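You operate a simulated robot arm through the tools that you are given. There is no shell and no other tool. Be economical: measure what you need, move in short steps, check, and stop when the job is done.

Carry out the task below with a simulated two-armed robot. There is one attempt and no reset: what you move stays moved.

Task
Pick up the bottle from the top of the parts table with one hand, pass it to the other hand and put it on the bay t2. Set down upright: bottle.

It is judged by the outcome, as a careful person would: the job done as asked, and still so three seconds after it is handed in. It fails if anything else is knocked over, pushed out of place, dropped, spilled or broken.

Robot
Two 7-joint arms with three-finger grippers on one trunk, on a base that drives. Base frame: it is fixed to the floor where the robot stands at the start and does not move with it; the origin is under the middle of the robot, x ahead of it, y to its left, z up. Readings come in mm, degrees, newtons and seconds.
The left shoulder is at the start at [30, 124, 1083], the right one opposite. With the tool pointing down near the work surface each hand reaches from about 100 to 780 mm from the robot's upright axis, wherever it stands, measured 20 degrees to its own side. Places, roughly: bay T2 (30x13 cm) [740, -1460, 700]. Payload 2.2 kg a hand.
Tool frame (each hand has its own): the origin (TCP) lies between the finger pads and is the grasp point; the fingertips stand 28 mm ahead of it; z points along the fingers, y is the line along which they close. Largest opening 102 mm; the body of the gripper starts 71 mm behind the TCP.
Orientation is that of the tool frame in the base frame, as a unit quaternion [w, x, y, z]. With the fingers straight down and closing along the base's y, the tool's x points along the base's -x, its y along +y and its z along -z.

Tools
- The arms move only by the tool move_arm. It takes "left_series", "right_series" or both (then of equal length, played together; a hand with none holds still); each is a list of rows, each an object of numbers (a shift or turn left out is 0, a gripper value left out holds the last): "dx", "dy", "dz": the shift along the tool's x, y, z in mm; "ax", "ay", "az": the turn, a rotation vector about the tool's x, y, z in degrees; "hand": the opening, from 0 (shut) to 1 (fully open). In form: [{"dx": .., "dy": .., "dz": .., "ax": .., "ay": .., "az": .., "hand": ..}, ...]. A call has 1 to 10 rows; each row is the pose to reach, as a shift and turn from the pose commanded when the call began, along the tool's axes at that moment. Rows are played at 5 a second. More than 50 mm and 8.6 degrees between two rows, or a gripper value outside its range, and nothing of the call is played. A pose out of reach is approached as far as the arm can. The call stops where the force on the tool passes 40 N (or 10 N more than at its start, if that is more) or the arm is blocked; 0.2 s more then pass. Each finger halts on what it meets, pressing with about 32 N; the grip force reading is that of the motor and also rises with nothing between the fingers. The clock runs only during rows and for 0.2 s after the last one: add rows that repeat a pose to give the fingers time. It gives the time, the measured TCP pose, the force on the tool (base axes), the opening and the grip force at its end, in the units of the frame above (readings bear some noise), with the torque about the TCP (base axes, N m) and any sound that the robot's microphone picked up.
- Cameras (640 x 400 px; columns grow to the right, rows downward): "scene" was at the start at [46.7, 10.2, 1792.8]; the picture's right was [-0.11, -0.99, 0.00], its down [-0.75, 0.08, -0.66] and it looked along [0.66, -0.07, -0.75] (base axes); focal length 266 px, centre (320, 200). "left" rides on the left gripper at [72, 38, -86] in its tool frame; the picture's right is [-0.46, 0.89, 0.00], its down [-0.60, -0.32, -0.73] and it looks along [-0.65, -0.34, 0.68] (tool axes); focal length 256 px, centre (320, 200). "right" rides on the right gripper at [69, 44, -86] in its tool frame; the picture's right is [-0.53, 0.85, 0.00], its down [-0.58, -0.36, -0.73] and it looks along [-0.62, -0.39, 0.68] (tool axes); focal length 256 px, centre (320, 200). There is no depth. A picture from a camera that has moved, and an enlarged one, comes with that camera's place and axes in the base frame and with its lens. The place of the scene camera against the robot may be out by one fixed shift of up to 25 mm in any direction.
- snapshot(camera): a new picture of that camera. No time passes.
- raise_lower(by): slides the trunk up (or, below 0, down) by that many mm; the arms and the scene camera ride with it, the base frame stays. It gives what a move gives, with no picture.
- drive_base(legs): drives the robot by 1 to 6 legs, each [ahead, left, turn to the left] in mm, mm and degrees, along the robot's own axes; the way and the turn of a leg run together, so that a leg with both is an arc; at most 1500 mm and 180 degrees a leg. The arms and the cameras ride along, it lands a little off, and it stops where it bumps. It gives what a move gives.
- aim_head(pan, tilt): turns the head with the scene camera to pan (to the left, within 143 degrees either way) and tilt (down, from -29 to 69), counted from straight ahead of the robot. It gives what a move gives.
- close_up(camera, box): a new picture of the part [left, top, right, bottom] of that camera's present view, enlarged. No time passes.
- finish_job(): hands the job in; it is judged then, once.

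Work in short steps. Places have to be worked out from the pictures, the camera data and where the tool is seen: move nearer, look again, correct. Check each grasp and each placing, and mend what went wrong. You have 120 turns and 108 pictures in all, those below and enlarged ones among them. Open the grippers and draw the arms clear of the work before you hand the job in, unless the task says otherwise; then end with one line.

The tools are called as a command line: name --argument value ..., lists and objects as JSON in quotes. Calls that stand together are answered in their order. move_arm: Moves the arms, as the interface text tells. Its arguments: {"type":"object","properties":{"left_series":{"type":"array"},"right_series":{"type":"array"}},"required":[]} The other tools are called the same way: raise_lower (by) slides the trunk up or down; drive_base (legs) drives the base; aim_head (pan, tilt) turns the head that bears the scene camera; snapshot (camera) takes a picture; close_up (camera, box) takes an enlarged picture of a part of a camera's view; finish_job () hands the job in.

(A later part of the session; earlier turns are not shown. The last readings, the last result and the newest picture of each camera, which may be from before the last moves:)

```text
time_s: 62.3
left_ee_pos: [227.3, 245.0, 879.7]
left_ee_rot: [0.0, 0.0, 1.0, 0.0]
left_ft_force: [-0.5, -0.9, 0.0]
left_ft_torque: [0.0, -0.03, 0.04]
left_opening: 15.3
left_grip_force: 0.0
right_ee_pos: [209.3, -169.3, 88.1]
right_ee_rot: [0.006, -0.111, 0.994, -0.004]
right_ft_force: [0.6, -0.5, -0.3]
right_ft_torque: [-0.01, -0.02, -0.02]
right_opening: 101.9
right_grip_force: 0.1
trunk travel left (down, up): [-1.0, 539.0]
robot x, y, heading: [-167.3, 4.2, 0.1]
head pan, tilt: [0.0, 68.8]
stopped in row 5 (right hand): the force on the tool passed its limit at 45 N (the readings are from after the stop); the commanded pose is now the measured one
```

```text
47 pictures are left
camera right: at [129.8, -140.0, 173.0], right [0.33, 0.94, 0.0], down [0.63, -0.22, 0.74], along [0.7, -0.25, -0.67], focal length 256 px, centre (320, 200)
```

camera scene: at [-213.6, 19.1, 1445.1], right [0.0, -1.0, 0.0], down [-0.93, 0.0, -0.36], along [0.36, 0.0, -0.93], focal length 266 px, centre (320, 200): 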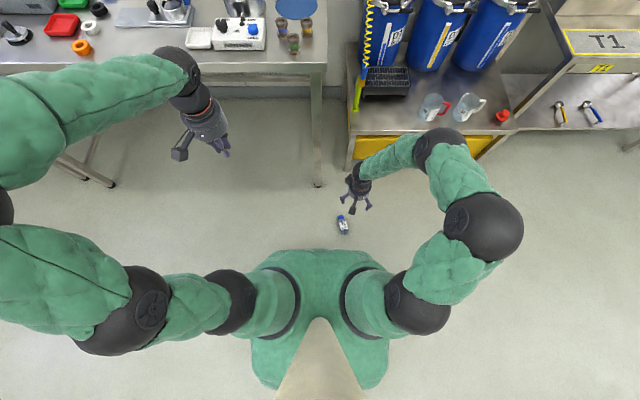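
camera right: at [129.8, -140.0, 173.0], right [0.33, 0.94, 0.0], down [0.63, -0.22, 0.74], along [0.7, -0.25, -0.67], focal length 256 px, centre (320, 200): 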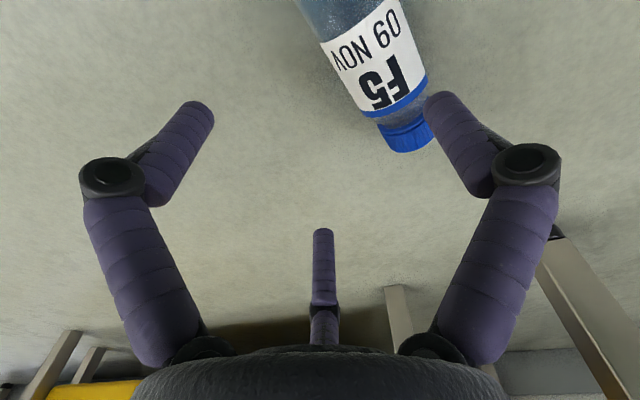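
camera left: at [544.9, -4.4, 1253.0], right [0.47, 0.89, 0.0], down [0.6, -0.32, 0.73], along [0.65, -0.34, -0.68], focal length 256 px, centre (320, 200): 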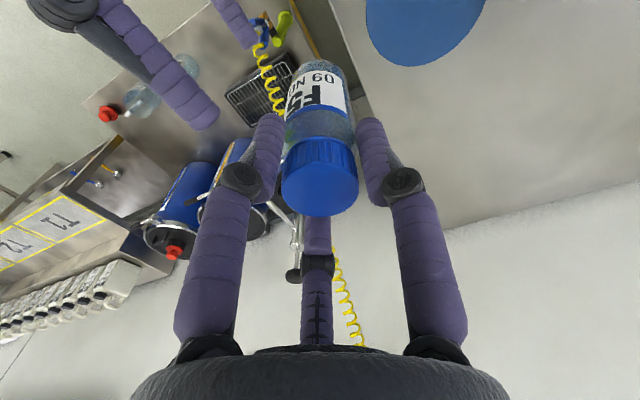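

The hand hit something low — likely the robot's own base with the gripper camera. Reach sums (wrist ≈105 mm behind TCP, arm ≈672 mm) show the floor is reachable only within ~265 mm of the shoulder, best off to the robot's right side. I lift the hand and look at the base's side.

move_arm --right_series '[{"dz": -40}, {"dz": -80}, {"dz": -120}, {"dz": -160}, {"dz": -200}, {"dz": -240}, {"dz": -280}, {"dz": -320}]'

aim_head --pan -70 --tilt 69

snapshot --camera "scene"

snapshot --camera "left"

```text
time_s: 64.1
left_ee_pos: [224.9, 245.5, 880.2]
left_ee_rot: [0.0, 0.001, 1.0, 0.0]
left_ft_force: [0.9, 0.4, 0.6]
left_ft_torque: [0.02, -0.02, 0.01]
left_opening: 15.5
left_grip_force: 0.0
right_ee_pos: [203.0, -167.6, 406.5]
right_ee_rot: [0.004, -0.11, 0.994, -0.004]
right_ft_force: [-1.1, 0.4, -0.2]
right_ft_torque: [0.03, -0.01, 0.0]
right_opening: 101.8
right_grip_force: 0.1
trunk travel left (down, up): [-1.0, 539.0]
robot x, y, heading: [-168.0, -0.3, 0.1]
head pan, tilt: [0.0, 68.8]
```

```text
time_s: 65.5
left_ee_pos: [224.3, 245.2, 879.7]
left_ee_rot: [0.0, 0.0, 1.0, 0.001]
left_ft_force: [0.3, 1.0, 0.0]
left_ft_torque: [0.01, 0.0, 0.01]
left_opening: 15.2
left_grip_force: 0.0
right_ee_pos: [205.3, -169.4, 405.9]
right_ee_rot: [0.005, -0.111, 0.994, -0.005]
right_ft_force: [1.0, 0.2, 0.0]
right_ft_torque: [0.01, 0.01, 0.04]
right_opening: 101.9
right_grip_force: 0.0
trunk travel left (down, up): [-1.0, 539.0]
robot x, y, heading: [-168.6, -2.5, -0.1]
head pan, tilt: [-70.0, 68.8]
```

```text
46 pictures are left
camera scene: at [-180.2, -33.5, 1445.1], right [-0.94, -0.34, 0.0], down [-0.32, 0.88, -0.36], along [0.12, -0.34, -0.93], focal length 266 px, centre (320, 200)
```

scene: 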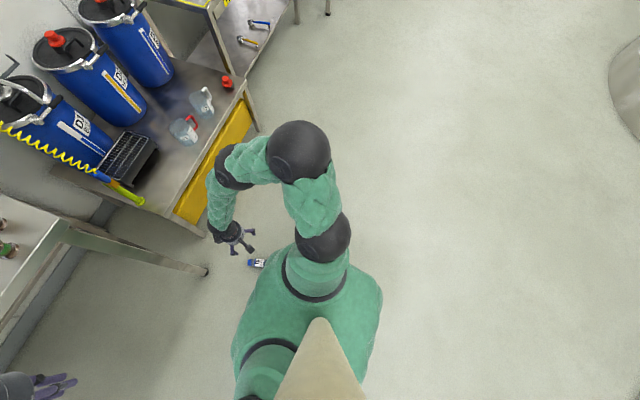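

```text
45 pictures are left
camera left: at [152.8, 284.0, 966.3], right [0.47, 0.88, 0.0], down [0.6, -0.32, 0.73], along [0.65, -0.34, -0.68], focal length 256 px, centre (320, 200)
```

left: 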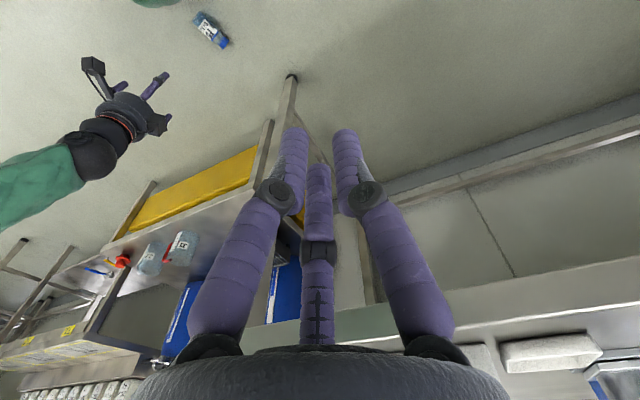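

The base is hidden beneath the torso. I turn the left wrist so its camera looks back at the robot's foot and the bottle.

move_arm --left_series '[{"az": 8.5, "hand": 1}, {"az": 17}, {"az": 25.5}, {"az": 34}, {"az": 42.5}, {"az": 51}, {"az": 59.5}, {"az": 68}, {"az": 76.5}, {"az": 85}]'

snapshot --camera "left"

```text
time_s: 67.7
left_ee_pos: [224.9, 245.9, 880.4]
left_ee_rot: [0.0, 0.678, 0.735, 0.0]
left_ft_force: [0.5, 1.1, 0.7]
left_ft_torque: [-0.01, 0.02, -0.03]
left_opening: 102.2
left_grip_force: 0.0
right_ee_pos: [204.5, -168.0, 406.2]
right_ee_rot: [0.006, -0.111, 0.994, -0.006]
right_ft_force: [0.2, -0.9, 0.0]
right_ft_torque: [-0.04, -0.01, 0.02]
right_opening: 102.0
right_grip_force: 0.0
trunk travel left (down, up): [-1.0, 539.0]
robot x, y, heading: [-168.1, -0.5, -0.1]
head pan, tilt: [-70.0, 68.8]
```

```text
44 pictures are left
camera left: at [256.5, 320.7, 966.3], right [0.92, -0.39, 0.0], down [-0.27, -0.63, 0.73], along [-0.29, -0.67, -0.68], focal length 256 px, centre (320, 200)
```

left: 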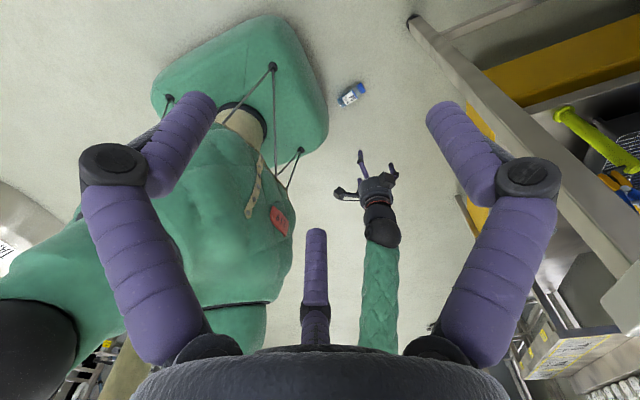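

Now the base is visible: its front is only ~250 mm ahead of the axis and its sides ~165 mm, so beside it there is room. I back off 140 mm, turn left 90°, then shift so that the bottle lies off the robot's right side.

drive_base --legs '[[-140, 0, 0], [0, 0, 90], [-166, 0, 0]]'

aim_head --pan -90 --tilt 60

snapshot --camera "scene"

```text
time_s: 73.9
left_ee_pos: [-554.1, 228.5, 880.6]
left_ee_rot: [0.0, -0.044, 0.999, 0.0]
left_ft_force: [-0.2, 0.0, -0.3]
left_ft_torque: [0.01, 0.01, -0.01]
left_opening: 102.0
left_grip_force: 0.1
right_ee_pos: [-140.9, 210.6, 407.2]
right_ee_rot: [-0.009, 0.781, -0.624, 0.0]
right_ft_force: [0.5, -0.4, -0.6]
right_ft_torque: [0.0, 0.0, -0.03]
right_opening: 101.9
right_grip_force: 0.0
trunk travel left (down, up): [-1.0, 539.0]
robot x, y, heading: [-309.0, -163.5, 89.9]
head pan, tilt: [-70.0, 68.8]
```

```text
time_s: 74.7
left_ee_pos: [-554.4, 228.5, 880.7]
left_ee_rot: [0.0, -0.044, 0.999, -0.001]
left_ft_force: [0.1, -0.9, -0.4]
left_ft_torque: [0.02, 0.01, 0.03]
left_opening: 101.7
left_grip_force: 0.1
right_ee_pos: [-140.6, 209.6, 405.4]
right_ee_rot: [-0.007, 0.781, -0.624, -0.001]
right_ft_force: [-0.3, 0.0, -0.3]
right_ft_torque: [-0.02, 0.05, -0.04]
right_opening: 101.7
right_grip_force: 0.0
trunk travel left (down, up): [-1.0, 539.0]
robot x, y, heading: [-309.4, -161.2, 90.2]
head pan, tilt: [-90.0, 60.0]
```

```text
43 pictures are left
camera scene: at [-243.8, -174.5, 1454.4], right [0.0, -1.0, 0.0], down [-0.87, 0.0, -0.5], along [0.5, 0.0, -0.87], focal length 266 px, centre (320, 200)
```

scene: 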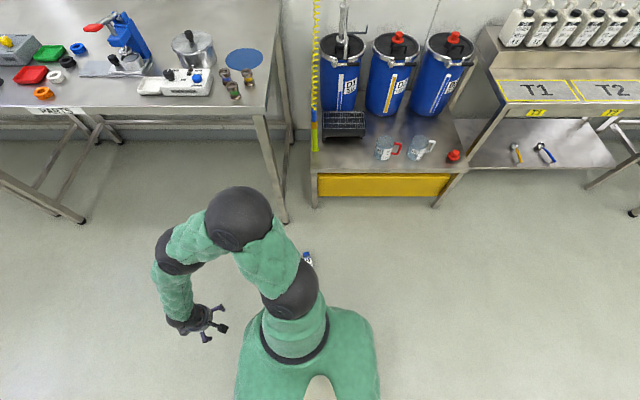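

All clear. I strafe right 190 mm toward the bottle.

drive_base --legs '[[0, -190, 0]]'

close_up --camera "scene" --box '[260, 220, 420, 320]'

```text
time_s: 76.3
left_ee_pos: [-365.5, 229.8, 880.0]
left_ee_rot: [0.001, -0.044, 0.999, -0.001]
left_ft_force: [-0.1, 0.2, 0.0]
left_ft_torque: [0.0, 0.03, 0.04]
left_opening: 101.7
left_grip_force: 0.0
right_ee_pos: [50.1, 211.4, 405.0]
right_ee_rot: [-0.007, 0.783, -0.623, -0.002]
right_ft_force: [0.1, 0.4, -0.7]
right_ft_torque: [-0.01, 0.02, 0.03]
right_opening: 101.8
right_grip_force: 0.1
trunk travel left (down, up): [-1.0, 539.0]
robot x, y, heading: [-116.8, -162.5, 90.1]
head pan, tilt: [-90.0, 60.0]
```

```text
4.00 times, centred on (340, 270) of scene
camera zoom: at [-52.3, -174.2, 1454.4], right [0.0, -1.0, 0.0], down [-0.87, 0.0, -0.5], along [0.5, 0.0, -0.87], focal length 1064 px, centre (240, -80)
```

zoom: 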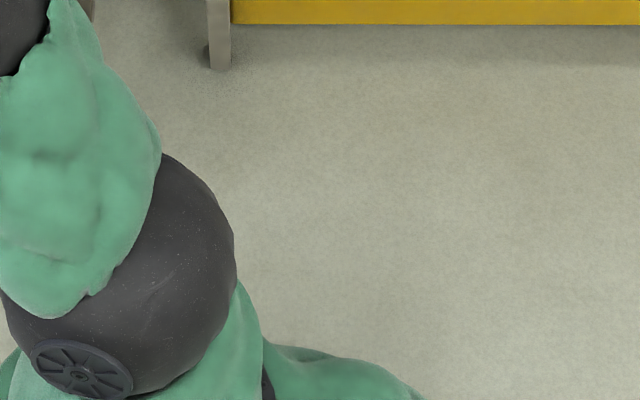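

The bottle is hidden under the upper arm now, but its place is known. I swing the right hand over it at z≈400 while turning the wrist so its axes fit the bottle.

move_arm --right_series '[{"dx": 37, "dy": -6, "az": 8.5}, {"dx": 74, "dy": -12, "az": 17}, {"dx": 112, "dy": -19, "az": 25.5}, {"dx": 149, "dy": -25, "az": 34}, {"dx": 186, "dy": -31, "az": 42.5}, {"dx": 223, "dy": -37, "az": 51}, {"dx": 260, "dy": -43, "az": 59.5}, {"dx": 298, "dy": -50, "az": 68}, {"dx": 335, "dy": -56, "az": 76.5}, {"dx": 372, "dy": -62, "az": 85}]'

snapshot --camera "right"

snapshot --camera "scene"

```text
time_s: 78.5
left_ee_pos: [-365.3, 228.5, 880.3]
left_ee_rot: [0.0, -0.044, 0.999, 0.0]
left_ft_force: [0.0, 0.4, -0.8]
left_ft_torque: [0.02, 0.03, -0.01]
left_opening: 101.7
left_grip_force: 0.1
right_ee_pos: [204.8, -107.4, 408.9]
right_ee_rot: [-0.004, -0.155, 0.988, -0.018]
right_ft_force: [0.0, 0.2, 0.1]
right_ft_torque: [0.03, -0.04, -0.05]
right_opening: 102.0
right_grip_force: 0.1
right hand out of reach, approached as far as the arm can: row 8, 9, 10
trunk travel left (down, up): [-1.0, 539.0]
robot x, y, heading: [-117.7, -164.6, 90.0]
head pan, tilt: [-90.0, 60.0]
```

```text
41 pictures are left
camera right: at [125.5, -82.2, 493.9], right [0.25, 0.97, -0.04], down [0.66, -0.14, 0.74], along [0.71, -0.21, -0.68], focal length 256 px, centre (320, 200)
```

right: 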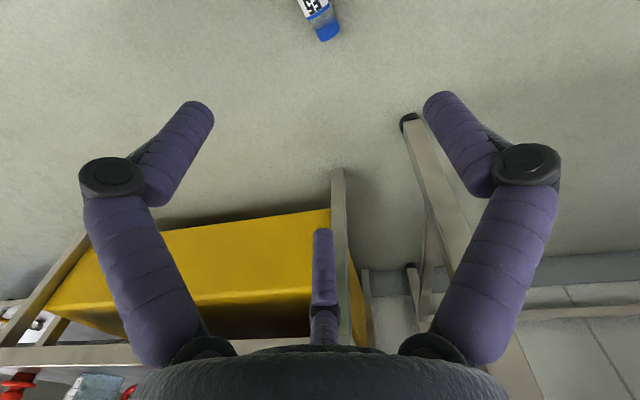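

```text
40 pictures are left
camera scene: at [-52.5, -174.6, 1454.4], right [0.0, -1.0, 0.0], down [-0.87, 0.0, -0.5], along [0.5, 0.0, -0.87], focal length 266 px, centre (320, 200)
```

scene: 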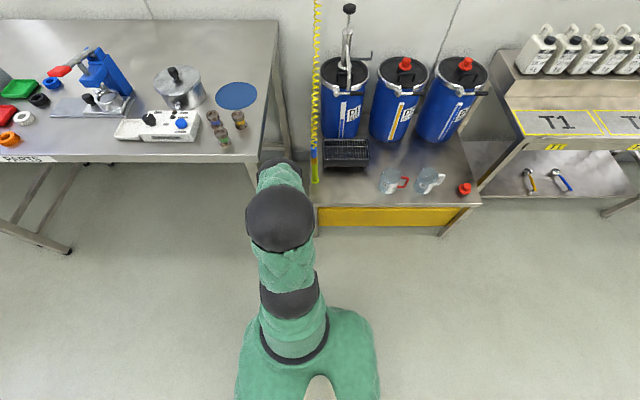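

The arm is at a limit a bit ahead of the bottle. I drive back 38 mm to bring the hand over it and then descend to z≈110 for a look.

drive_base --legs '[[-38, 0, 0]]'

move_arm --right_series '[{"dz": 45}, {"dz": 90}, {"dz": 135}, {"dz": 180}, {"dz": 225}, {"dz": 260}, {"dz": 290}, {"dz": 290}]'

snapshot --camera "right"

```text
time_s: 79.4
left_ee_pos: [-363.7, 190.5, 881.0]
left_ee_rot: [0.0, -0.045, 0.999, 0.0]
left_ft_force: [0.2, -0.2, 0.5]
left_ft_torque: [0.0, -0.04, -0.03]
left_opening: 102.0
left_grip_force: 0.0
right_ee_pos: [204.9, -144.6, 407.8]
right_ee_rot: [-0.004, -0.155, 0.988, -0.018]
right_ft_force: [-0.5, 1.0, 0.4]
right_ft_torque: [0.01, 0.01, 0.03]
right_opening: 102.0
right_grip_force: 0.1
trunk travel left (down, up): [-1.0, 539.0]
robot x, y, heading: [-117.8, -204.0, 89.9]
head pan, tilt: [-90.0, 60.0]
```

```text
time_s: 81.2
left_ee_pos: [-364.5, 190.7, 880.2]
left_ee_rot: [0.0, -0.045, 0.999, 0.0]
left_ft_force: [0.5, 0.0, 0.3]
left_ft_torque: [0.0, -0.01, 0.0]
left_opening: 102.1
left_grip_force: 0.0
right_ee_pos: [203.8, -154.1, 121.4]
right_ee_rot: [-0.004, -0.156, 0.988, -0.018]
right_ft_force: [1.6, -0.4, 0.7]
right_ft_torque: [-0.01, 0.18, -0.02]
right_opening: 102.0
right_grip_force: 0.1
trunk travel left (down, up): [-1.0, 539.0]
robot x, y, heading: [-119.0, -201.3, 90.3]
head pan, tilt: [-90.0, 60.0]
```

```text
39 pictures are left
camera right: at [124.3, -130.1, 206.0], right [0.25, 0.97, -0.04], down [0.66, -0.14, 0.74], along [0.71, -0.21, -0.68], focal length 256 px, centre (320, 200)
```

right: 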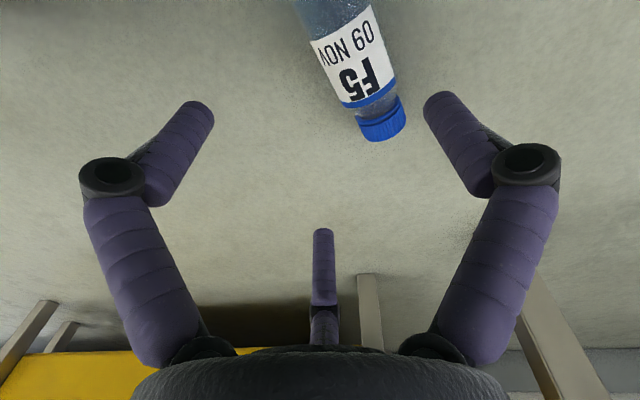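

Reach is fine here and the bottle's place agrees (cap end [250, -113], axis yaw ≈14°). I align laterally, fix the small tilt and go down to z≈37.

move_arm --right_series '[{"dx": 3, "dy": 10, "dz": 10, "ax": -1, "ay": -0.3, "az": 2}, {"dx": 5.8, "dy": 20, "dz": 25, "ax": -2, "ay": -0.6, "az": 4}, {"dx": 5.8, "dy": 20, "dz": 45, "ax": -2, "ay": -0.6, "az": 4}, {"dx": 5.8, "dy": 20, "dz": 65, "ax": -2, "ay": -0.6, "az": 4}, {"dx": 5.8, "dy": 20, "dz": 75, "ax": -2, "ay": -0.6, "az": 4}, {"dx": 5.8, "dy": 20, "dz": 84, "ax": -2, "ay": -0.6, "az": 4}]'

snapshot --camera "right"

```text
time_s: 81.5
left_ee_pos: [-364.7, 191.4, 880.8]
left_ee_rot: [0.0, -0.045, 0.999, 0.001]
left_ft_force: [-0.2, -0.2, 0.1]
left_ft_torque: [-0.07, 0.02, 0.0]
left_opening: 101.7
left_grip_force: 0.0
right_ee_pos: [212.6, -147.2, 114.7]
right_ee_rot: [0.004, -0.146, 0.989, -0.012]
right_ft_force: [8.8, -0.9, 31.4]
right_ft_torque: [0.63, 4.01, -0.06]
right_opening: 101.9
right_grip_force: 0.1
trunk travel left (down, up): [-1.0, 539.0]
robot x, y, heading: [-114.3, -204.7, 90.0]
head pan, tilt: [-90.0, 60.0]
stopped in row 1 (right hand): the force on the tool passed its limit at 141 N (the readings are from after the stop); the commanded pose is now the measured one
```

```text
38 pictures are left
camera right: at [131.5, -124.1, 199.3], right [0.27, 0.96, -0.02], down [0.65, -0.17, 0.74], along [0.71, -0.21, -0.67], focal length 256 px, centre (320, 200)
```

right: 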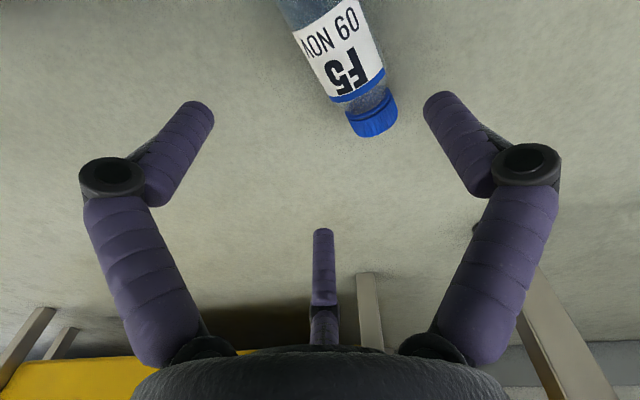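

The gripper's camera touched the robot's own base again (side is ~215 mm from the axis). I raise slightly, then strafe 45 mm away from the bottle; reach sums still allow z≈36.

move_arm --right_series '[{"dz": -15}, {"dz": -30}, {"dz": -30}]'

drive_base --legs '[[0, 45, 0]]'

snapshot --camera "right"

```text
time_s: 82.3
left_ee_pos: [-363.3, 192.1, 879.4]
left_ee_rot: [-0.001, -0.045, 0.999, 0.0]
left_ft_force: [0.6, 0.8, -1.1]
left_ft_torque: [0.04, 0.01, 0.0]
left_opening: 102.1
left_grip_force: 0.0
right_ee_pos: [209.7, -147.8, 144.8]
right_ee_rot: [0.002, -0.147, 0.989, -0.013]
right_ft_force: [0.6, -0.3, 0.4]
right_ft_torque: [0.0, 0.02, 0.0]
right_opening: 101.9
right_grip_force: 0.1
trunk travel left (down, up): [-1.0, 539.0]
robot x, y, heading: [-117.3, -202.4, 90.1]
head pan, tilt: [-90.0, 60.0]
```

```text
time_s: 83.2
left_ee_pos: [-411.0, 190.5, 881.0]
left_ee_rot: [0.0, -0.044, 0.999, 0.0]
left_ft_force: [0.4, 0.6, 0.2]
left_ft_torque: [-0.01, 0.0, 0.02]
left_opening: 102.1
left_grip_force: 0.1
right_ee_pos: [164.6, -147.9, 145.7]
right_ee_rot: [0.003, -0.147, 0.989, -0.012]
right_ft_force: [-0.1, 0.4, -1.1]
right_ft_torque: [-0.01, -0.02, 0.03]
right_opening: 101.9
right_grip_force: 0.2
trunk travel left (down, up): [-1.0, 539.0]
robot x, y, heading: [-163.7, -199.2, 90.3]
head pan, tilt: [-90.0, 60.0]
```

```text
37 pictures are left
camera right: at [83.3, -124.0, 229.9], right [0.27, 0.96, -0.02], down [0.65, -0.16, 0.74], along [0.71, -0.21, -0.67], focal length 256 px, centre (320, 200)
```

right: 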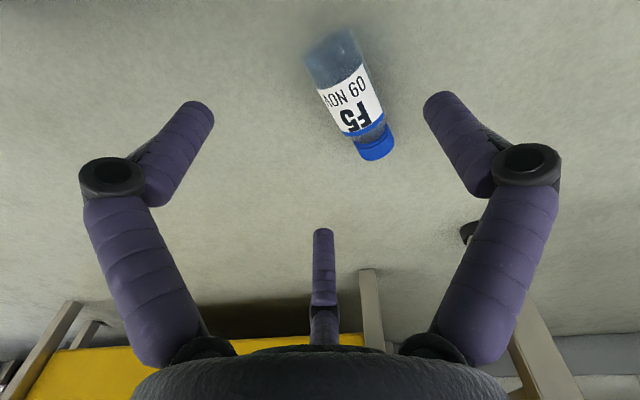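

Consistent again (base [143, -141], cap [251, -114]). I move over the grip point and descend to z≈37 in gentle steps.

move_arm --right_series '[{"dx": -14, "dy": 1, "dz": 15, "ax": -0.6, "az": 1.5}, {"dx": -28.2, "dy": 2.3, "dz": 30, "ax": -1.3, "az": 3}, {"dx": -28.2, "dy": 2.3, "dz": 55, "ax": -1.3, "az": 3}, {"dx": -28.2, "dy": 2.3, "dz": 80, "ax": -1.3, "az": 3}, {"dx": -28.2, "dy": 2.3, "dz": 98, "ax": -1.3, "az": 3}, {"dx": -28.2, "dy": 2.3, "dz": 108, "ax": -1.3, "az": 3}, {"dx": -28.2, "dy": 2.3, "dz": 108, "ax": -1.3, "az": 3}]'

snapshot --camera "right"

```text
time_s: 84.8
left_ee_pos: [-409.2, 191.1, 880.9]
left_ee_rot: [0.001, -0.044, 0.999, 0.0]
left_ft_force: [0.7, -0.2, -0.2]
left_ft_torque: [0.0, 0.0, 0.04]
left_opening: 102.0
left_grip_force: 0.1
right_ee_pos: [190.8, -139.7, 36.7]
right_ee_rot: [0.002, -0.121, 0.993, -0.001]
right_ft_force: [0.2, -0.6, -0.1]
right_ft_torque: [0.02, 0.0, -0.03]
right_opening: 102.0
right_grip_force: 0.0
trunk travel left (down, up): [-1.0, 539.0]
robot x, y, heading: [-164.8, -200.3, 90.3]
head pan, tilt: [-90.0, 60.0]
```

```text
36 pictures are left
camera right: at [111.4, -114.0, 122.6], right [0.32, 0.95, 0.0], down [0.65, -0.21, 0.73], along [0.7, -0.23, -0.68], focal length 256 px, centre (320, 200)
```

right: 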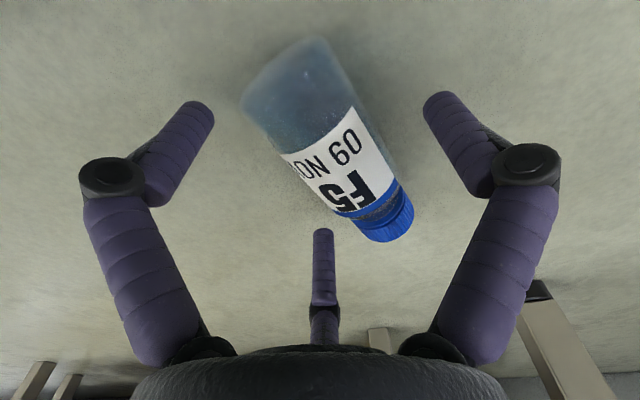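

Hand is around the bottle as planned. I close gradually.

move_arm --right_series '[{"hand": 0.9}, {"hand": 0.8}, {"hand": 0.7}, {"hand": 0.6}, {"hand": 0.5}, {"hand": 0.4}, {"hand": 0.3}, {"hand": 0.25}, {"hand": 0.25}]'

snapshot --camera "right"

```text
time_s: 86.8
left_ee_pos: [-410.5, 191.6, 881.3]
left_ee_rot: [0.0, -0.044, 0.999, 0.0]
left_ft_force: [0.5, -0.4, -0.2]
left_ft_torque: [0.0, -0.03, 0.0]
left_opening: 102.2
left_grip_force: 0.2
right_ee_pos: [190.9, -140.4, 37.7]
right_ee_rot: [0.002, -0.122, 0.993, -0.001]
right_ft_force: [0.6, 1.0, 6.6]
right_ft_torque: [0.07, 0.02, -0.03]
right_opening: 57.7
right_grip_force: 32.1
trunk travel left (down, up): [-1.0, 539.0]
robot x, y, heading: [-162.0, -204.6, 90.2]
head pan, tilt: [-90.0, 60.0]
```

```text
35 pictures are left
camera right: at [111.6, -113.9, 122.8], right [0.32, 0.95, 0.0], down [0.64, -0.21, 0.73], along [0.7, -0.23, -0.68], focal length 256 px, centre (320, 200)
```

right: 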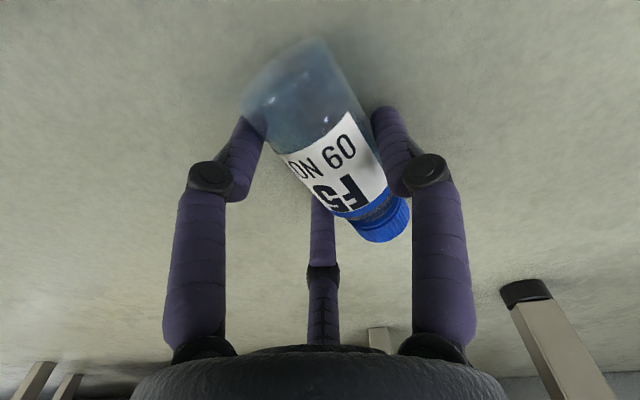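

Gripped at 57.7 mm with 32 N, which confirms three real fingers. I lift gently and check.

move_arm --right_series '[{"dz": -10}, {"dz": -30}, {"dz": -60}, {"dz": -90}, {"dz": -120}, {"dz": -160}, {"dz": -160}]'

snapshot --camera "right"

```text
time_s: 88.5
left_ee_pos: [-410.3, 191.4, 880.9]
left_ee_rot: [-0.001, -0.045, 0.999, 0.0]
left_ft_force: [-0.4, 0.2, 0.4]
left_ft_torque: [0.01, -0.01, 0.01]
left_opening: 101.9
left_grip_force: 0.1
right_ee_pos: [189.2, -141.0, 196.6]
right_ee_rot: [0.001, -0.121, 0.993, 0.0]
right_ft_force: [-0.1, 0.5, -0.7]
right_ft_torque: [-0.02, 0.02, 0.03]
right_opening: 57.7
right_grip_force: 31.9
trunk travel left (down, up): [-1.0, 539.0]
robot x, y, heading: [-166.2, -203.1, 90.4]
head pan, tilt: [-90.0, 60.0]
```

```text
34 pictures are left
camera right: at [110.6, -114.3, 281.2], right [0.32, 0.95, 0.0], down [0.65, -0.21, 0.73], along [0.7, -0.23, -0.68], focal length 256 px, centre (320, 200)
```

right: 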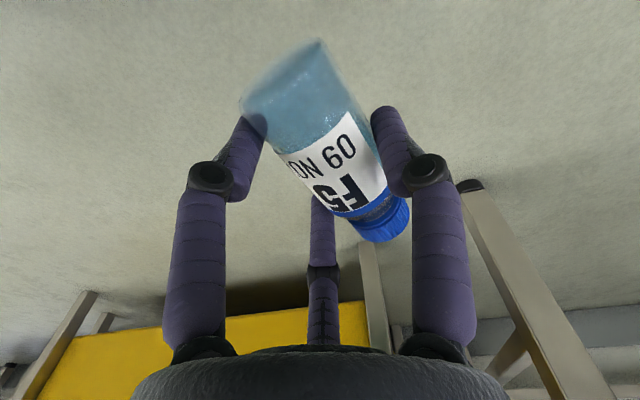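

Held securely. I raise the trunk back 384 mm; the handover can be done here facing open space.

raise_lower --by 384

aim_head --pan 0 --tilt 60

```text
time_s: 92.2
left_ee_pos: [-409.5, 191.3, 1265.1]
left_ee_rot: [-0.001, -0.045, 0.999, 0.0]
left_ft_force: [0.0, 0.1, 0.0]
left_ft_torque: [0.01, -0.01, -0.01]
left_opening: 102.1
left_grip_force: 0.0
right_ee_pos: [190.1, -139.9, 579.4]
right_ee_rot: [0.002, -0.121, 0.993, -0.001]
right_ft_force: [0.9, -0.3, -1.4]
right_ft_torque: [0.01, -0.01, 0.01]
right_opening: 57.7
right_grip_force: 32.1
trunk travel left (down, up): [-385.0, 155.0]
robot x, y, heading: [-163.3, -201.3, 90.3]
head pan, tilt: [-90.0, 60.0]
```

```text
time_s: 93.8
left_ee_pos: [-411.4, 191.5, 1265.1]
left_ee_rot: [0.0, -0.044, 0.999, 0.0]
left_ft_force: [1.3, -0.2, -0.8]
left_ft_torque: [0.0, -0.02, 0.02]
left_opening: 102.1
left_grip_force: 0.0
right_ee_pos: [189.9, -141.0, 578.9]
right_ee_rot: [0.002, -0.121, 0.993, 0.0]
right_ft_force: [0.5, 0.2, -0.1]
right_ft_torque: [-0.03, 0.02, -0.02]
right_opening: 57.6
right_grip_force: 32.8
trunk travel left (down, up): [-385.0, 155.0]
robot x, y, heading: [-163.3, -201.6, 90.5]
head pan, tilt: [0.0, 60.0]
```

Now I swing the right hand with the bottle up and round to the front in two arcs, unwinding its yaw.

move_arm --right_series '[{"dy": 26, "dz": -26, "az": -3.8}, {"dy": 51, "dz": -52, "az": -7.6}, {"dy": 77, "dz": -78, "az": -11.4}, {"dy": 103, "dz": -104, "az": -15.2}, {"dy": 128, "dz": -130, "az": -19}, {"dy": 154, "dz": -156, "az": -22.8}, {"dy": 180, "dz": -182, "az": -26.6}, {"dy": 206, "dz": -208, "az": -30.4}, {"dy": 231, "dz": -234, "az": -34.2}, {"dx": -2, "dy": 257, "dz": -260, "az": -38}]'

move_arm --right_series '[{"dx": -9, "dy": 19, "dz": -31, "az": -3.8}, {"dx": -19, "dy": 38, "dz": -62, "az": -7.6}, {"dx": -28, "dy": 56, "dz": -93, "az": -11.4}, {"dx": -38, "dy": 75, "dz": -124, "az": -15.2}, {"dx": -47, "dy": 94, "dz": -155, "az": -19}, {"dx": -56, "dy": 113, "dz": -186, "az": -22.8}, {"dx": -66, "dy": 132, "dz": -217, "az": -26.6}, {"dx": -75, "dy": 150, "dz": -248, "az": -30.4}, {"dx": -85, "dy": 169, "dz": -279, "az": -34.2}, {"dx": -94, "dy": 188, "dz": -310, "az": -38}]'

snapshot --camera "scene"

```text
time_s: 96.0
left_ee_pos: [-411.3, 191.9, 1263.4]
left_ee_rot: [0.0, -0.044, 0.999, 0.001]
left_ft_force: [-1.0, -0.5, 0.8]
left_ft_torque: [-0.02, 0.0, -0.02]
left_opening: 102.0
left_grip_force: 0.1
right_ee_pos: [128.7, 110.7, 839.3]
right_ee_rot: [0.001, -0.438, 0.899, -0.001]
right_ft_force: [-0.1, -0.1, -0.4]
right_ft_torque: [0.04, -0.02, 0.0]
right_opening: 57.7
right_grip_force: 31.8
trunk travel left (down, up): [-385.0, 155.0]
robot x, y, heading: [-162.8, -204.8, 90.0]
head pan, tilt: [0.0, 60.0]
```

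```text
time_s: 98.2
left_ee_pos: [-410.9, 190.9, 1265.0]
left_ee_rot: [0.0, -0.044, 0.999, -0.001]
left_ft_force: [0.8, 0.6, 0.1]
left_ft_torque: [-0.01, 0.0, 0.0]
left_opening: 102.0
left_grip_force: 0.0
right_ee_pos: [39.9, 299.9, 1148.6]
right_ee_rot: [0.0, -0.707, 0.707, -0.001]
right_ft_force: [-0.4, -0.4, -0.3]
right_ft_torque: [-0.01, 0.01, 0.02]
right_opening: 57.5
right_grip_force: 32.2
trunk travel left (down, up): [-385.0, 155.0]
robot x, y, heading: [-164.5, -198.4, 90.0]
head pan, tilt: [0.0, 60.0]
```

```text
33 pictures are left
camera scene: at [-165.6, -145.7, 1838.4], right [1.0, 0.0, 0.0], down [0.0, -0.87, -0.5], along [0.0, 0.5, -0.87], focal length 266 px, centre (320, 200)
```

scene: 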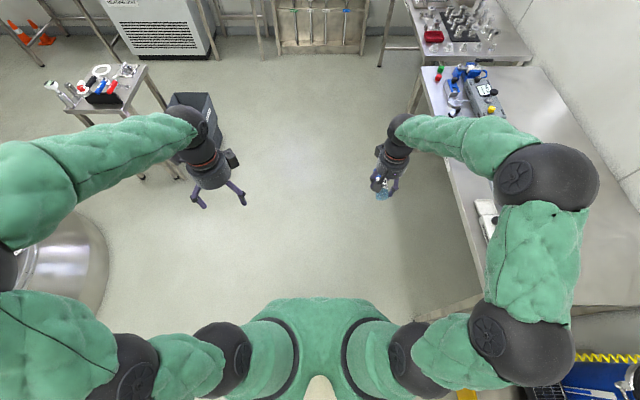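

Now I pitch the right hand up to 30° below horizontal, near the pose that worked before.

move_arm --right_series '[{"dx": 6, "dy": 5, "dz": 2, "ay": -7.5}, {"dx": 12, "dy": 10, "dz": 5, "ay": -15}, {"dx": 18, "dy": 15, "dz": 7, "ay": -22.5}, {"dx": 25, "dy": 20, "dz": 10, "ay": -30}, {"dx": 31, "dy": 25, "dz": 12, "ay": -37.5}, {"dx": 37, "dy": 30, "dz": 15, "ay": -45}, {"dx": 43, "dy": 35, "dz": 17, "ay": -52.5}, {"dx": 50, "dy": 40, "dz": 20, "ay": -60}, {"dx": 50, "dy": 40, "dz": 20, "ay": -60}]'

snapshot --camera "right"

```text
time_s: 100.2
left_ee_pos: [-410.8, 191.0, 1264.2]
left_ee_rot: [0.0, -0.046, 0.999, 0.0]
left_ft_force: [0.8, -0.2, 0.4]
left_ft_torque: [0.01, 0.02, -0.01]
left_opening: 102.0
left_grip_force: 0.1
right_ee_pos: [-2.1, 250.5, 1127.9]
right_ee_rot: [0.355, -0.612, 0.612, 0.353]
right_ft_force: [0.6, -0.2, -1.1]
right_ft_torque: [0.0, -0.02, -0.02]
right_opening: 57.8
right_grip_force: 32.4
trunk travel left (down, up): [-385.0, 155.0]
robot x, y, heading: [-164.3, -201.0, 89.9]
head pan, tilt: [0.0, 60.0]
```

```text
32 pictures are left
camera right: at [-46.7, 141.0, 1110.9], right [-0.85, 0.27, 0.46], down [0.36, -0.35, 0.87], along [0.39, 0.9, 0.2], focal length 256 px, centre (320, 200)
```

right: 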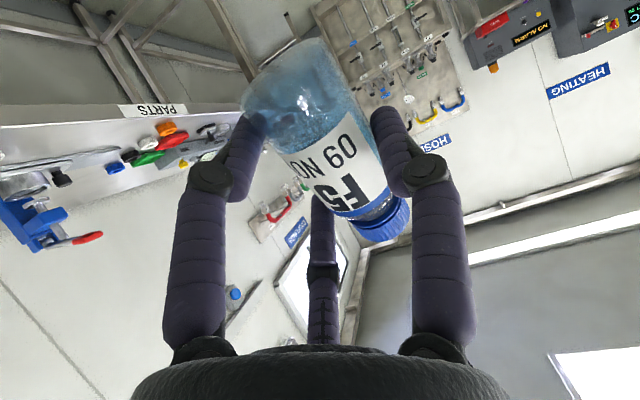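

The pose is reached and the bottle sits in the hand just as computed (cap top = TCP + 44 ahead, +11 left, +48 up in the robot frame). I shift the right 95 mm toward the midline, and unwind the left wrist's yaw.

move_arm --right_series '[{"dy": 10}, {"dy": 20}, {"dy": 30}, {"dy": 40}, {"dy": 50}, {"dy": 60}, {"dy": 70}, {"dy": 80}, {"dy": 90}, {"dy": 95}]' --left_series '[{"az": -8.5}, {"az": -17}, {"az": -25.5}, {"az": -34}, {"az": -42.5}, {"az": -51}, {"az": -59.5}, {"az": -68}, {"az": -76.5}, {"az": -85}]'

```text
time_s: 102.4
left_ee_pos: [-410.3, 190.7, 1265.5]
left_ee_rot: [-0.001, 0.709, -0.705, 0.0]
left_ft_force: [-0.4, -0.4, -0.4]
left_ft_torque: [0.02, 0.01, 0.0]
left_opening: 102.1
left_grip_force: 0.1
right_ee_pos: [-96.3, 250.0, 1129.2]
right_ee_rot: [-0.354, 0.613, -0.612, -0.353]
right_ft_force: [-0.9, 0.2, -1.9]
right_ft_torque: [0.0, -0.01, -0.02]
right_opening: 57.8
right_grip_force: 32.3
trunk travel left (down, up): [-385.0, 155.0]
robot x, y, heading: [-166.0, -201.4, 90.0]
head pan, tilt: [0.0, 60.0]
```

The bottle's cap top is now at world [-107, 294, 1178]. I bring the open left hand to a stand-off 120 mm out on the bottle's axis, tilted 30°.

move_arm --left_series '[{"dx": -16, "dy": -30, "dz": -2, "ay": 3}, {"dx": -33, "dy": -61, "dz": -3, "ay": 6}, {"dx": -49, "dy": -91, "dz": -5, "ay": 9}, {"dx": -65, "dy": -121, "dz": -6, "ay": 12}, {"dx": -82, "dy": -152, "dz": -8, "ay": 15}, {"dx": -98, "dy": -182, "dz": -10, "ay": 18}, {"dx": -114, "dy": -212, "dz": -11, "ay": 21}, {"dx": -130, "dy": -242, "dz": -13, "ay": 24}, {"dx": -147, "dy": -273, "dz": -14, "ay": 27}, {"dx": -163, "dy": -303, "dz": -16, "ay": 30}]'

snapshot --camera "left"

snapshot --camera "scene"

```text
time_s: 104.6
left_ee_pos: [-106.0, 355.7, 1278.8]
left_ee_rot: [0.184, 0.684, -0.682, 0.184]
left_ft_force: [0.0, 0.5, 0.3]
left_ft_torque: [-0.01, 0.0, 0.01]
left_opening: 102.3
left_grip_force: 0.1
right_ee_pos: [-96.9, 251.1, 1128.2]
right_ee_rot: [-0.354, 0.613, -0.612, -0.353]
right_ft_force: [0.5, 0.0, -1.2]
right_ft_torque: [-0.03, -0.03, 0.01]
right_opening: 57.7
right_grip_force: 31.6
trunk travel left (down, up): [-385.0, 155.0]
robot x, y, heading: [-161.4, -201.7, 90.0]
head pan, tilt: [0.0, 60.0]
```

```text
31 pictures are left
camera left: at [-144.4, 336.8, 1389.9], right [-0.89, 0.4, -0.23], down [0.32, 0.89, 0.33], along [0.34, 0.22, -0.92], focal length 256 px, centre (320, 200)
```

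left: 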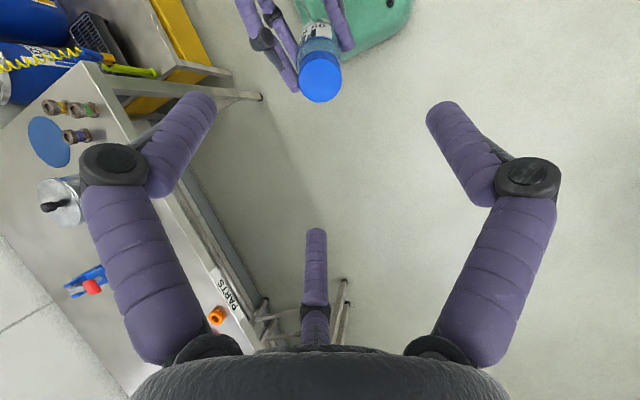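

```text
30 pictures are left
camera scene: at [-162.9, -144.1, 1838.4], right [1.0, 0.0, 0.0], down [0.0, -0.87, -0.5], along [0.0, 0.5, -0.87], focal length 266 px, centre (320, 200)
```

scene: 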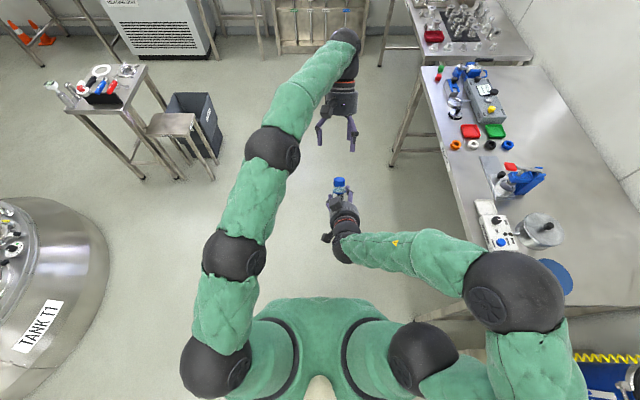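

Cap seen just where expected. I narrow the left fingers to clear the right ones, then advance along the axis, stopping 25 mm short to check.

move_arm --left_series '[{"dx": 1, "dy": 1, "dz": 20, "hand": 0.58}, {"dx": 1, "dy": 1, "dz": 40, "hand": 0.58}, {"dx": 1, "dy": 1, "dz": 60}, {"dx": 1, "dy": 1, "dz": 80}, {"dx": 1, "dy": 1, "dz": 86}, {"dx": 1, "dy": 1, "dz": 86}]'

snapshot --camera "left"

snapshot --camera "right"

```text
time_s: 106.0
left_ee_pos: [-109.0, 308.9, 1207.1]
left_ee_rot: [0.183, 0.684, -0.682, 0.183]
left_ft_force: [-0.1, -0.3, 0.2]
left_ft_torque: [-0.02, 0.0, 0.01]
left_opening: 59.0
left_grip_force: 0.1
right_ee_pos: [-96.0, 249.8, 1128.6]
right_ee_rot: [-0.354, 0.613, -0.612, -0.352]
right_ft_force: [0.0, 0.4, -1.1]
right_ft_torque: [-0.01, -0.01, 0.01]
right_opening: 57.9
right_grip_force: 32.2
trunk travel left (down, up): [-385.0, 155.0]
robot x, y, heading: [-165.4, -202.0, 90.0]
head pan, tilt: [0.0, 60.0]
```

```text
29 pictures are left
camera left: at [-147.7, 289.6, 1317.5], right [-0.89, 0.4, -0.23], down [0.32, 0.89, 0.33], along [0.34, 0.22, -0.91], focal length 256 px, centre (320, 200)
```

left: 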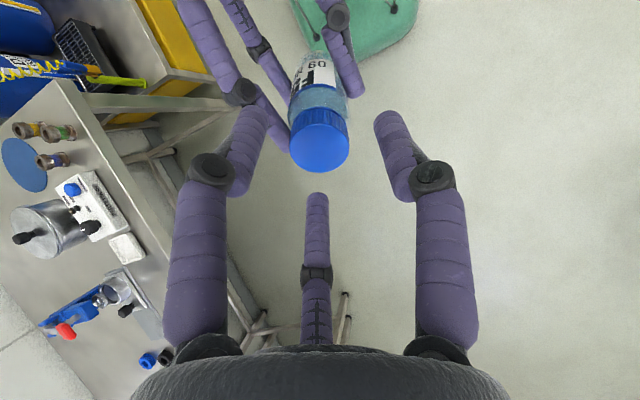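

```text
28 pictures are left
camera right: at [-141.1, 141.8, 1111.5], right [-0.85, 0.27, 0.46], down [0.36, -0.34, 0.87], along [0.39, 0.9, 0.19], focal length 256 px, centre (320, 200)
```

right: 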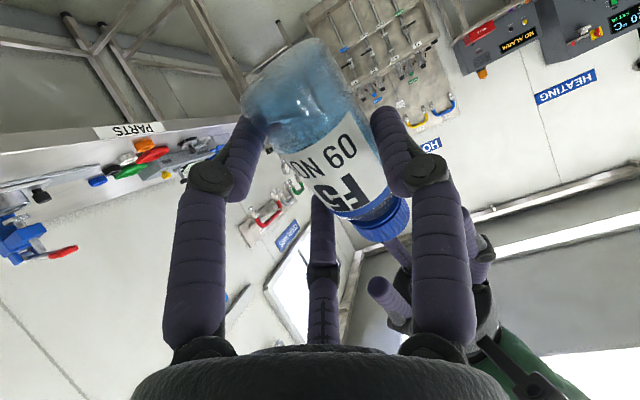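

Alignment is good, but one left fingertip would come within a few mm of a right knuckle. I rotate the left hand 20° about its axis to clear it, then advance the last 26 mm.

move_arm --left_series '[{"az": 7}, {"dx": -1, "dy": -1, "az": 14}, {"dx": -2.3, "dy": -1.7, "az": 20}, {"dx": -2.3, "dy": -1.7, "dz": 8, "az": 20}, {"dx": -2.3, "dy": -1.7, "dz": 17, "az": 20}, {"dx": -2.3, "dy": -1.7, "dz": 26, "az": 20}, {"dx": -2.3, "dy": -1.7, "dz": 26, "az": 20}]'

snapshot --camera "left"

close_up --camera "scene" --box '[290, 100, 400, 240]'

```text
time_s: 107.6
left_ee_pos: [-106.2, 299.0, 1182.8]
left_ee_rot: [-0.148, -0.555, 0.791, -0.212]
left_ft_force: [0.2, -0.3, 0.3]
left_ft_torque: [0.0, 0.01, 0.02]
left_opening: 59.2
left_grip_force: 0.1
right_ee_pos: [-95.2, 251.1, 1128.2]
right_ee_rot: [0.356, -0.612, 0.612, 0.352]
right_ft_force: [0.2, -0.8, -0.9]
right_ft_torque: [0.0, -0.02, 0.01]
right_opening: 58.0
right_grip_force: 31.9
trunk travel left (down, up): [-385.0, 155.0]
robot x, y, heading: [-163.8, -201.3, 89.9]
head pan, tilt: [0.0, 60.0]
```

```text
27 pictures are left
camera left: at [-168.3, 294.7, 1284.5], right [-0.67, 0.64, -0.37], down [0.5, 0.76, 0.4], along [0.54, 0.09, -0.84], focal length 256 px, centre (320, 200)
```

left: 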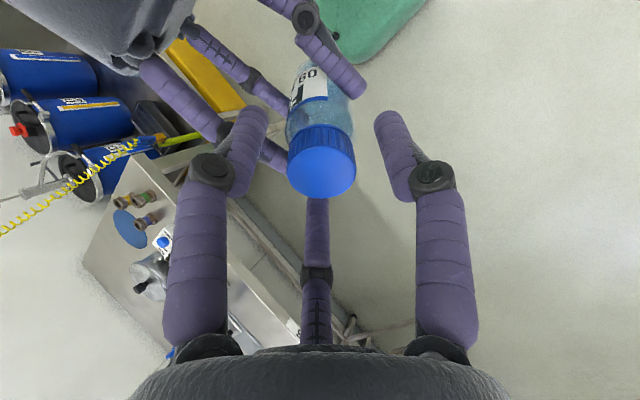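

```text
2.86 times, centred on (345, 170) of scene
camera zoom: at [-165.0, -145.8, 1838.4], right [1.0, 0.0, 0.0], down [0.0, -0.87, -0.5], along [0.0, 0.5, -0.87], focal length 760 px, centre (249, 286)
```

zoom: 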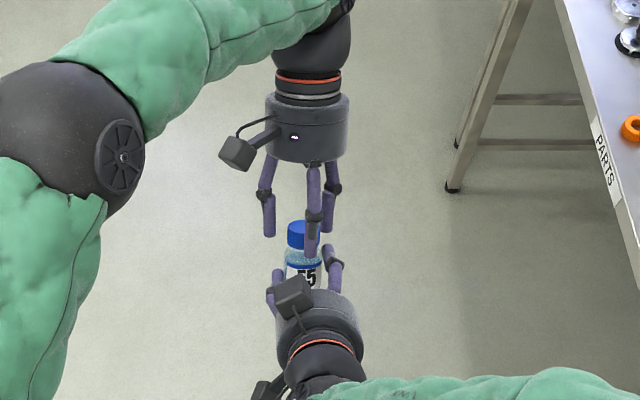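

No contact forces and the cap is centred. I close the left hand on the cap.

move_arm --left_series '[{"hand": 0.5}, {"hand": 0.45}, {"hand": 0.4}, {"hand": 0.35}, {"hand": 0.3}, {"hand": 0.22}, {"hand": 0.15}, {"hand": 0.15}]'

snapshot --camera "left"

```text
time_s: 109.4
left_ee_pos: [-106.3, 300.3, 1182.9]
left_ee_rot: [-0.146, -0.556, 0.791, -0.211]
left_ft_force: [17.0, 19.1, -12.9]
left_ft_torque: [0.84, -0.49, 0.07]
left_opening: 33.8
left_grip_force: 32.0
right_ee_pos: [-97.3, 250.0, 1128.9]
right_ee_rot: [-0.355, 0.613, -0.612, -0.352]
right_ft_force: [-16.8, -19.2, 11.6]
right_ft_torque: [0.82, -0.27, 0.9]
right_opening: 57.7
right_grip_force: 31.1
trunk travel left (down, up): [-385.0, 155.0]
robot x, y, heading: [-161.8, -202.0, 90.3]
head pan, tilt: [0.0, 60.0]
```

```text
25 pictures are left
camera left: at [-167.7, 295.1, 1284.0], right [-0.67, 0.64, -0.37], down [0.5, 0.76, 0.41], along [0.54, 0.09, -0.84], focal length 256 px, centre (320, 200)
```

left: 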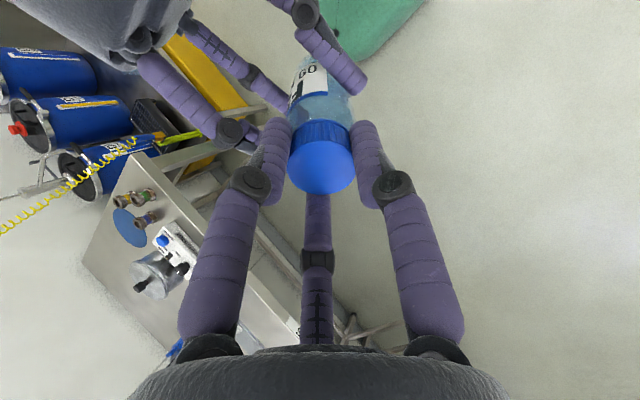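

Both hands hold it; they strain against each other by ~28 N. I ease the left hand 2.5 mm along that force.

move_arm --left_series '[{"dx": -1.2, "dy": -0.4, "dz": 0}, {"dx": -2.4, "dy": -0.7, "dz": 0.1}, {"dx": -2.4, "dy": -0.7, "dz": 0.1}]'

```text
time_s: 110.2
left_ee_pos: [-105.3, 301.1, 1183.0]
left_ee_rot: [-0.148, -0.555, 0.791, -0.212]
left_ft_force: [12.1, 7.4, -3.7]
left_ft_torque: [0.32, -0.39, 0.13]
left_opening: 33.5
left_grip_force: 32.1
right_ee_pos: [-96.2, 249.3, 1127.6]
right_ee_rot: [0.355, -0.612, 0.612, 0.352]
right_ft_force: [-11.7, -7.6, 2.4]
right_ft_torque: [0.28, -0.26, 0.58]
right_opening: 57.9
right_grip_force: 32.1
trunk travel left (down, up): [-385.0, 155.0]
robot x, y, heading: [-161.5, -198.5, 90.0]
head pan, tilt: [0.0, 60.0]
```

That helped. One more small easing step.

move_arm --left_series '[{"dx": -0.8, "dy": -0.8}, {"dx": -1.6, "dy": -1.8}, {"dx": -1.6, "dy": -1.8}]'

```text
time_s: 111.0
left_ee_pos: [-105.1, 300.2, 1181.7]
left_ee_rot: [-0.15, -0.555, 0.79, -0.212]
left_ft_force: [-4.7, -4.0, 6.7]
left_ft_torque: [-0.26, 0.34, -0.19]
left_opening: 33.1
left_grip_force: 32.2
right_ee_pos: [-95.3, 249.3, 1128.4]
right_ee_rot: [0.354, -0.612, 0.614, 0.351]
right_ft_force: [5.1, 4.5, -7.1]
right_ft_torque: [-0.31, -0.11, -0.12]
right_opening: 57.9
right_grip_force: 31.8
trunk travel left (down, up): [-385.0, 155.0]
robot x, y, heading: [-165.0, -203.1, 90.2]
head pan, tilt: [0.0, 60.0]
```

The strain is now small. I open the right hand just enough, shift it slightly down the bottle, and look before drawing back.

move_arm --right_series '[{"hand": 0.62}, {"hand": 0.68}, {"hand": 0.69}, {"hand": 0.69, "dx": 3}, {"hand": 0.69, "dx": 5}]'

snapshot --camera "right"

```text
time_s: 112.2
left_ee_pos: [-103.5, 301.4, 1180.9]
left_ee_rot: [-0.148, -0.554, 0.791, -0.213]
left_ft_force: [-0.1, 0.5, -0.5]
left_ft_torque: [0.05, 0.01, 0.01]
left_opening: 33.2
left_grip_force: 32.0
right_ee_pos: [-95.5, 247.9, 1124.7]
right_ee_rot: [-0.356, 0.612, -0.612, -0.353]
right_ft_force: [0.2, -0.3, 0.9]
right_ft_torque: [0.01, 0.0, -0.02]
right_opening: 70.3
right_grip_force: 0.1
trunk travel left (down, up): [-385.0, 155.0]
robot x, y, heading: [-164.5, -202.2, 90.1]
head pan, tilt: [0.0, 60.0]
```

```text
24 pictures are left
camera right: at [-141.1, 139.0, 1107.1], right [-0.85, 0.27, 0.46], down [0.36, -0.35, 0.87], along [0.39, 0.9, 0.2], focal length 256 px, centre (320, 200)
```

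right: 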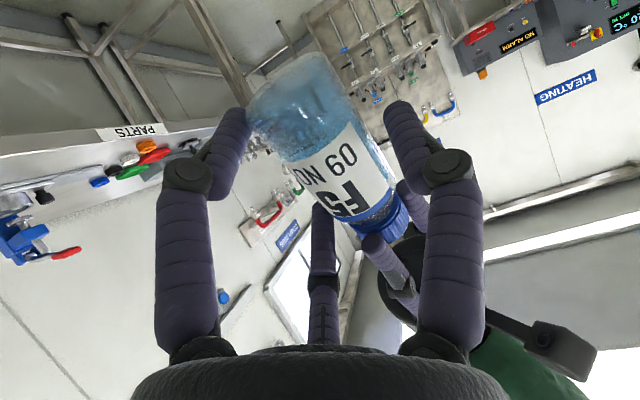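

The bottle now hangs only from the left hand. Rather than pull the right back toward its inner limit, I carry the left hand forward out of the right's fingers.

move_arm --left_series '[{"dx": -9, "dy": 3.2}, {"dx": -19, "dy": 6.8}, {"dx": -28, "dy": 10.3}, {"dx": -47, "dy": 17}, {"dx": -66, "dy": 24}, {"dx": -89, "dy": 32.5}, {"dx": -89, "dy": 32.5}]'

snapshot --camera "right"

```text
time_s: 113.8
left_ee_pos: [-103.6, 384.6, 1135.6]
left_ee_rot: [-0.147, -0.556, 0.79, -0.213]
left_ft_force: [-0.3, -0.4, 0.1]
left_ft_torque: [0.04, 0.0, -0.01]
left_opening: 33.3
left_grip_force: 32.0
right_ee_pos: [-97.6, 247.4, 1124.0]
right_ee_rot: [-0.355, 0.612, -0.612, -0.353]
right_ft_force: [-0.5, -0.1, -0.5]
right_ft_torque: [0.05, 0.02, -0.01]
right_opening: 70.2
right_grip_force: 0.0
trunk travel left (down, up): [-385.0, 155.0]
robot x, y, heading: [-165.9, -201.0, 90.3]
head pan, tilt: [0.0, 60.0]
```

```text
23 pictures are left
camera right: at [-141.5, 138.2, 1107.4], right [-0.85, 0.27, 0.46], down [0.36, -0.35, 0.87], along [0.39, 0.9, 0.2], focal length 256 px, centre (320, 200)
```

right: 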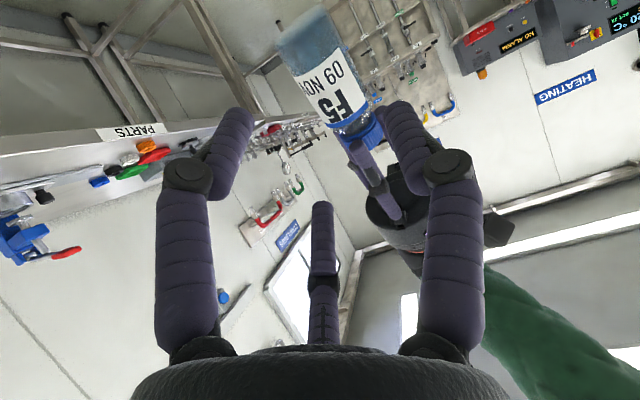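

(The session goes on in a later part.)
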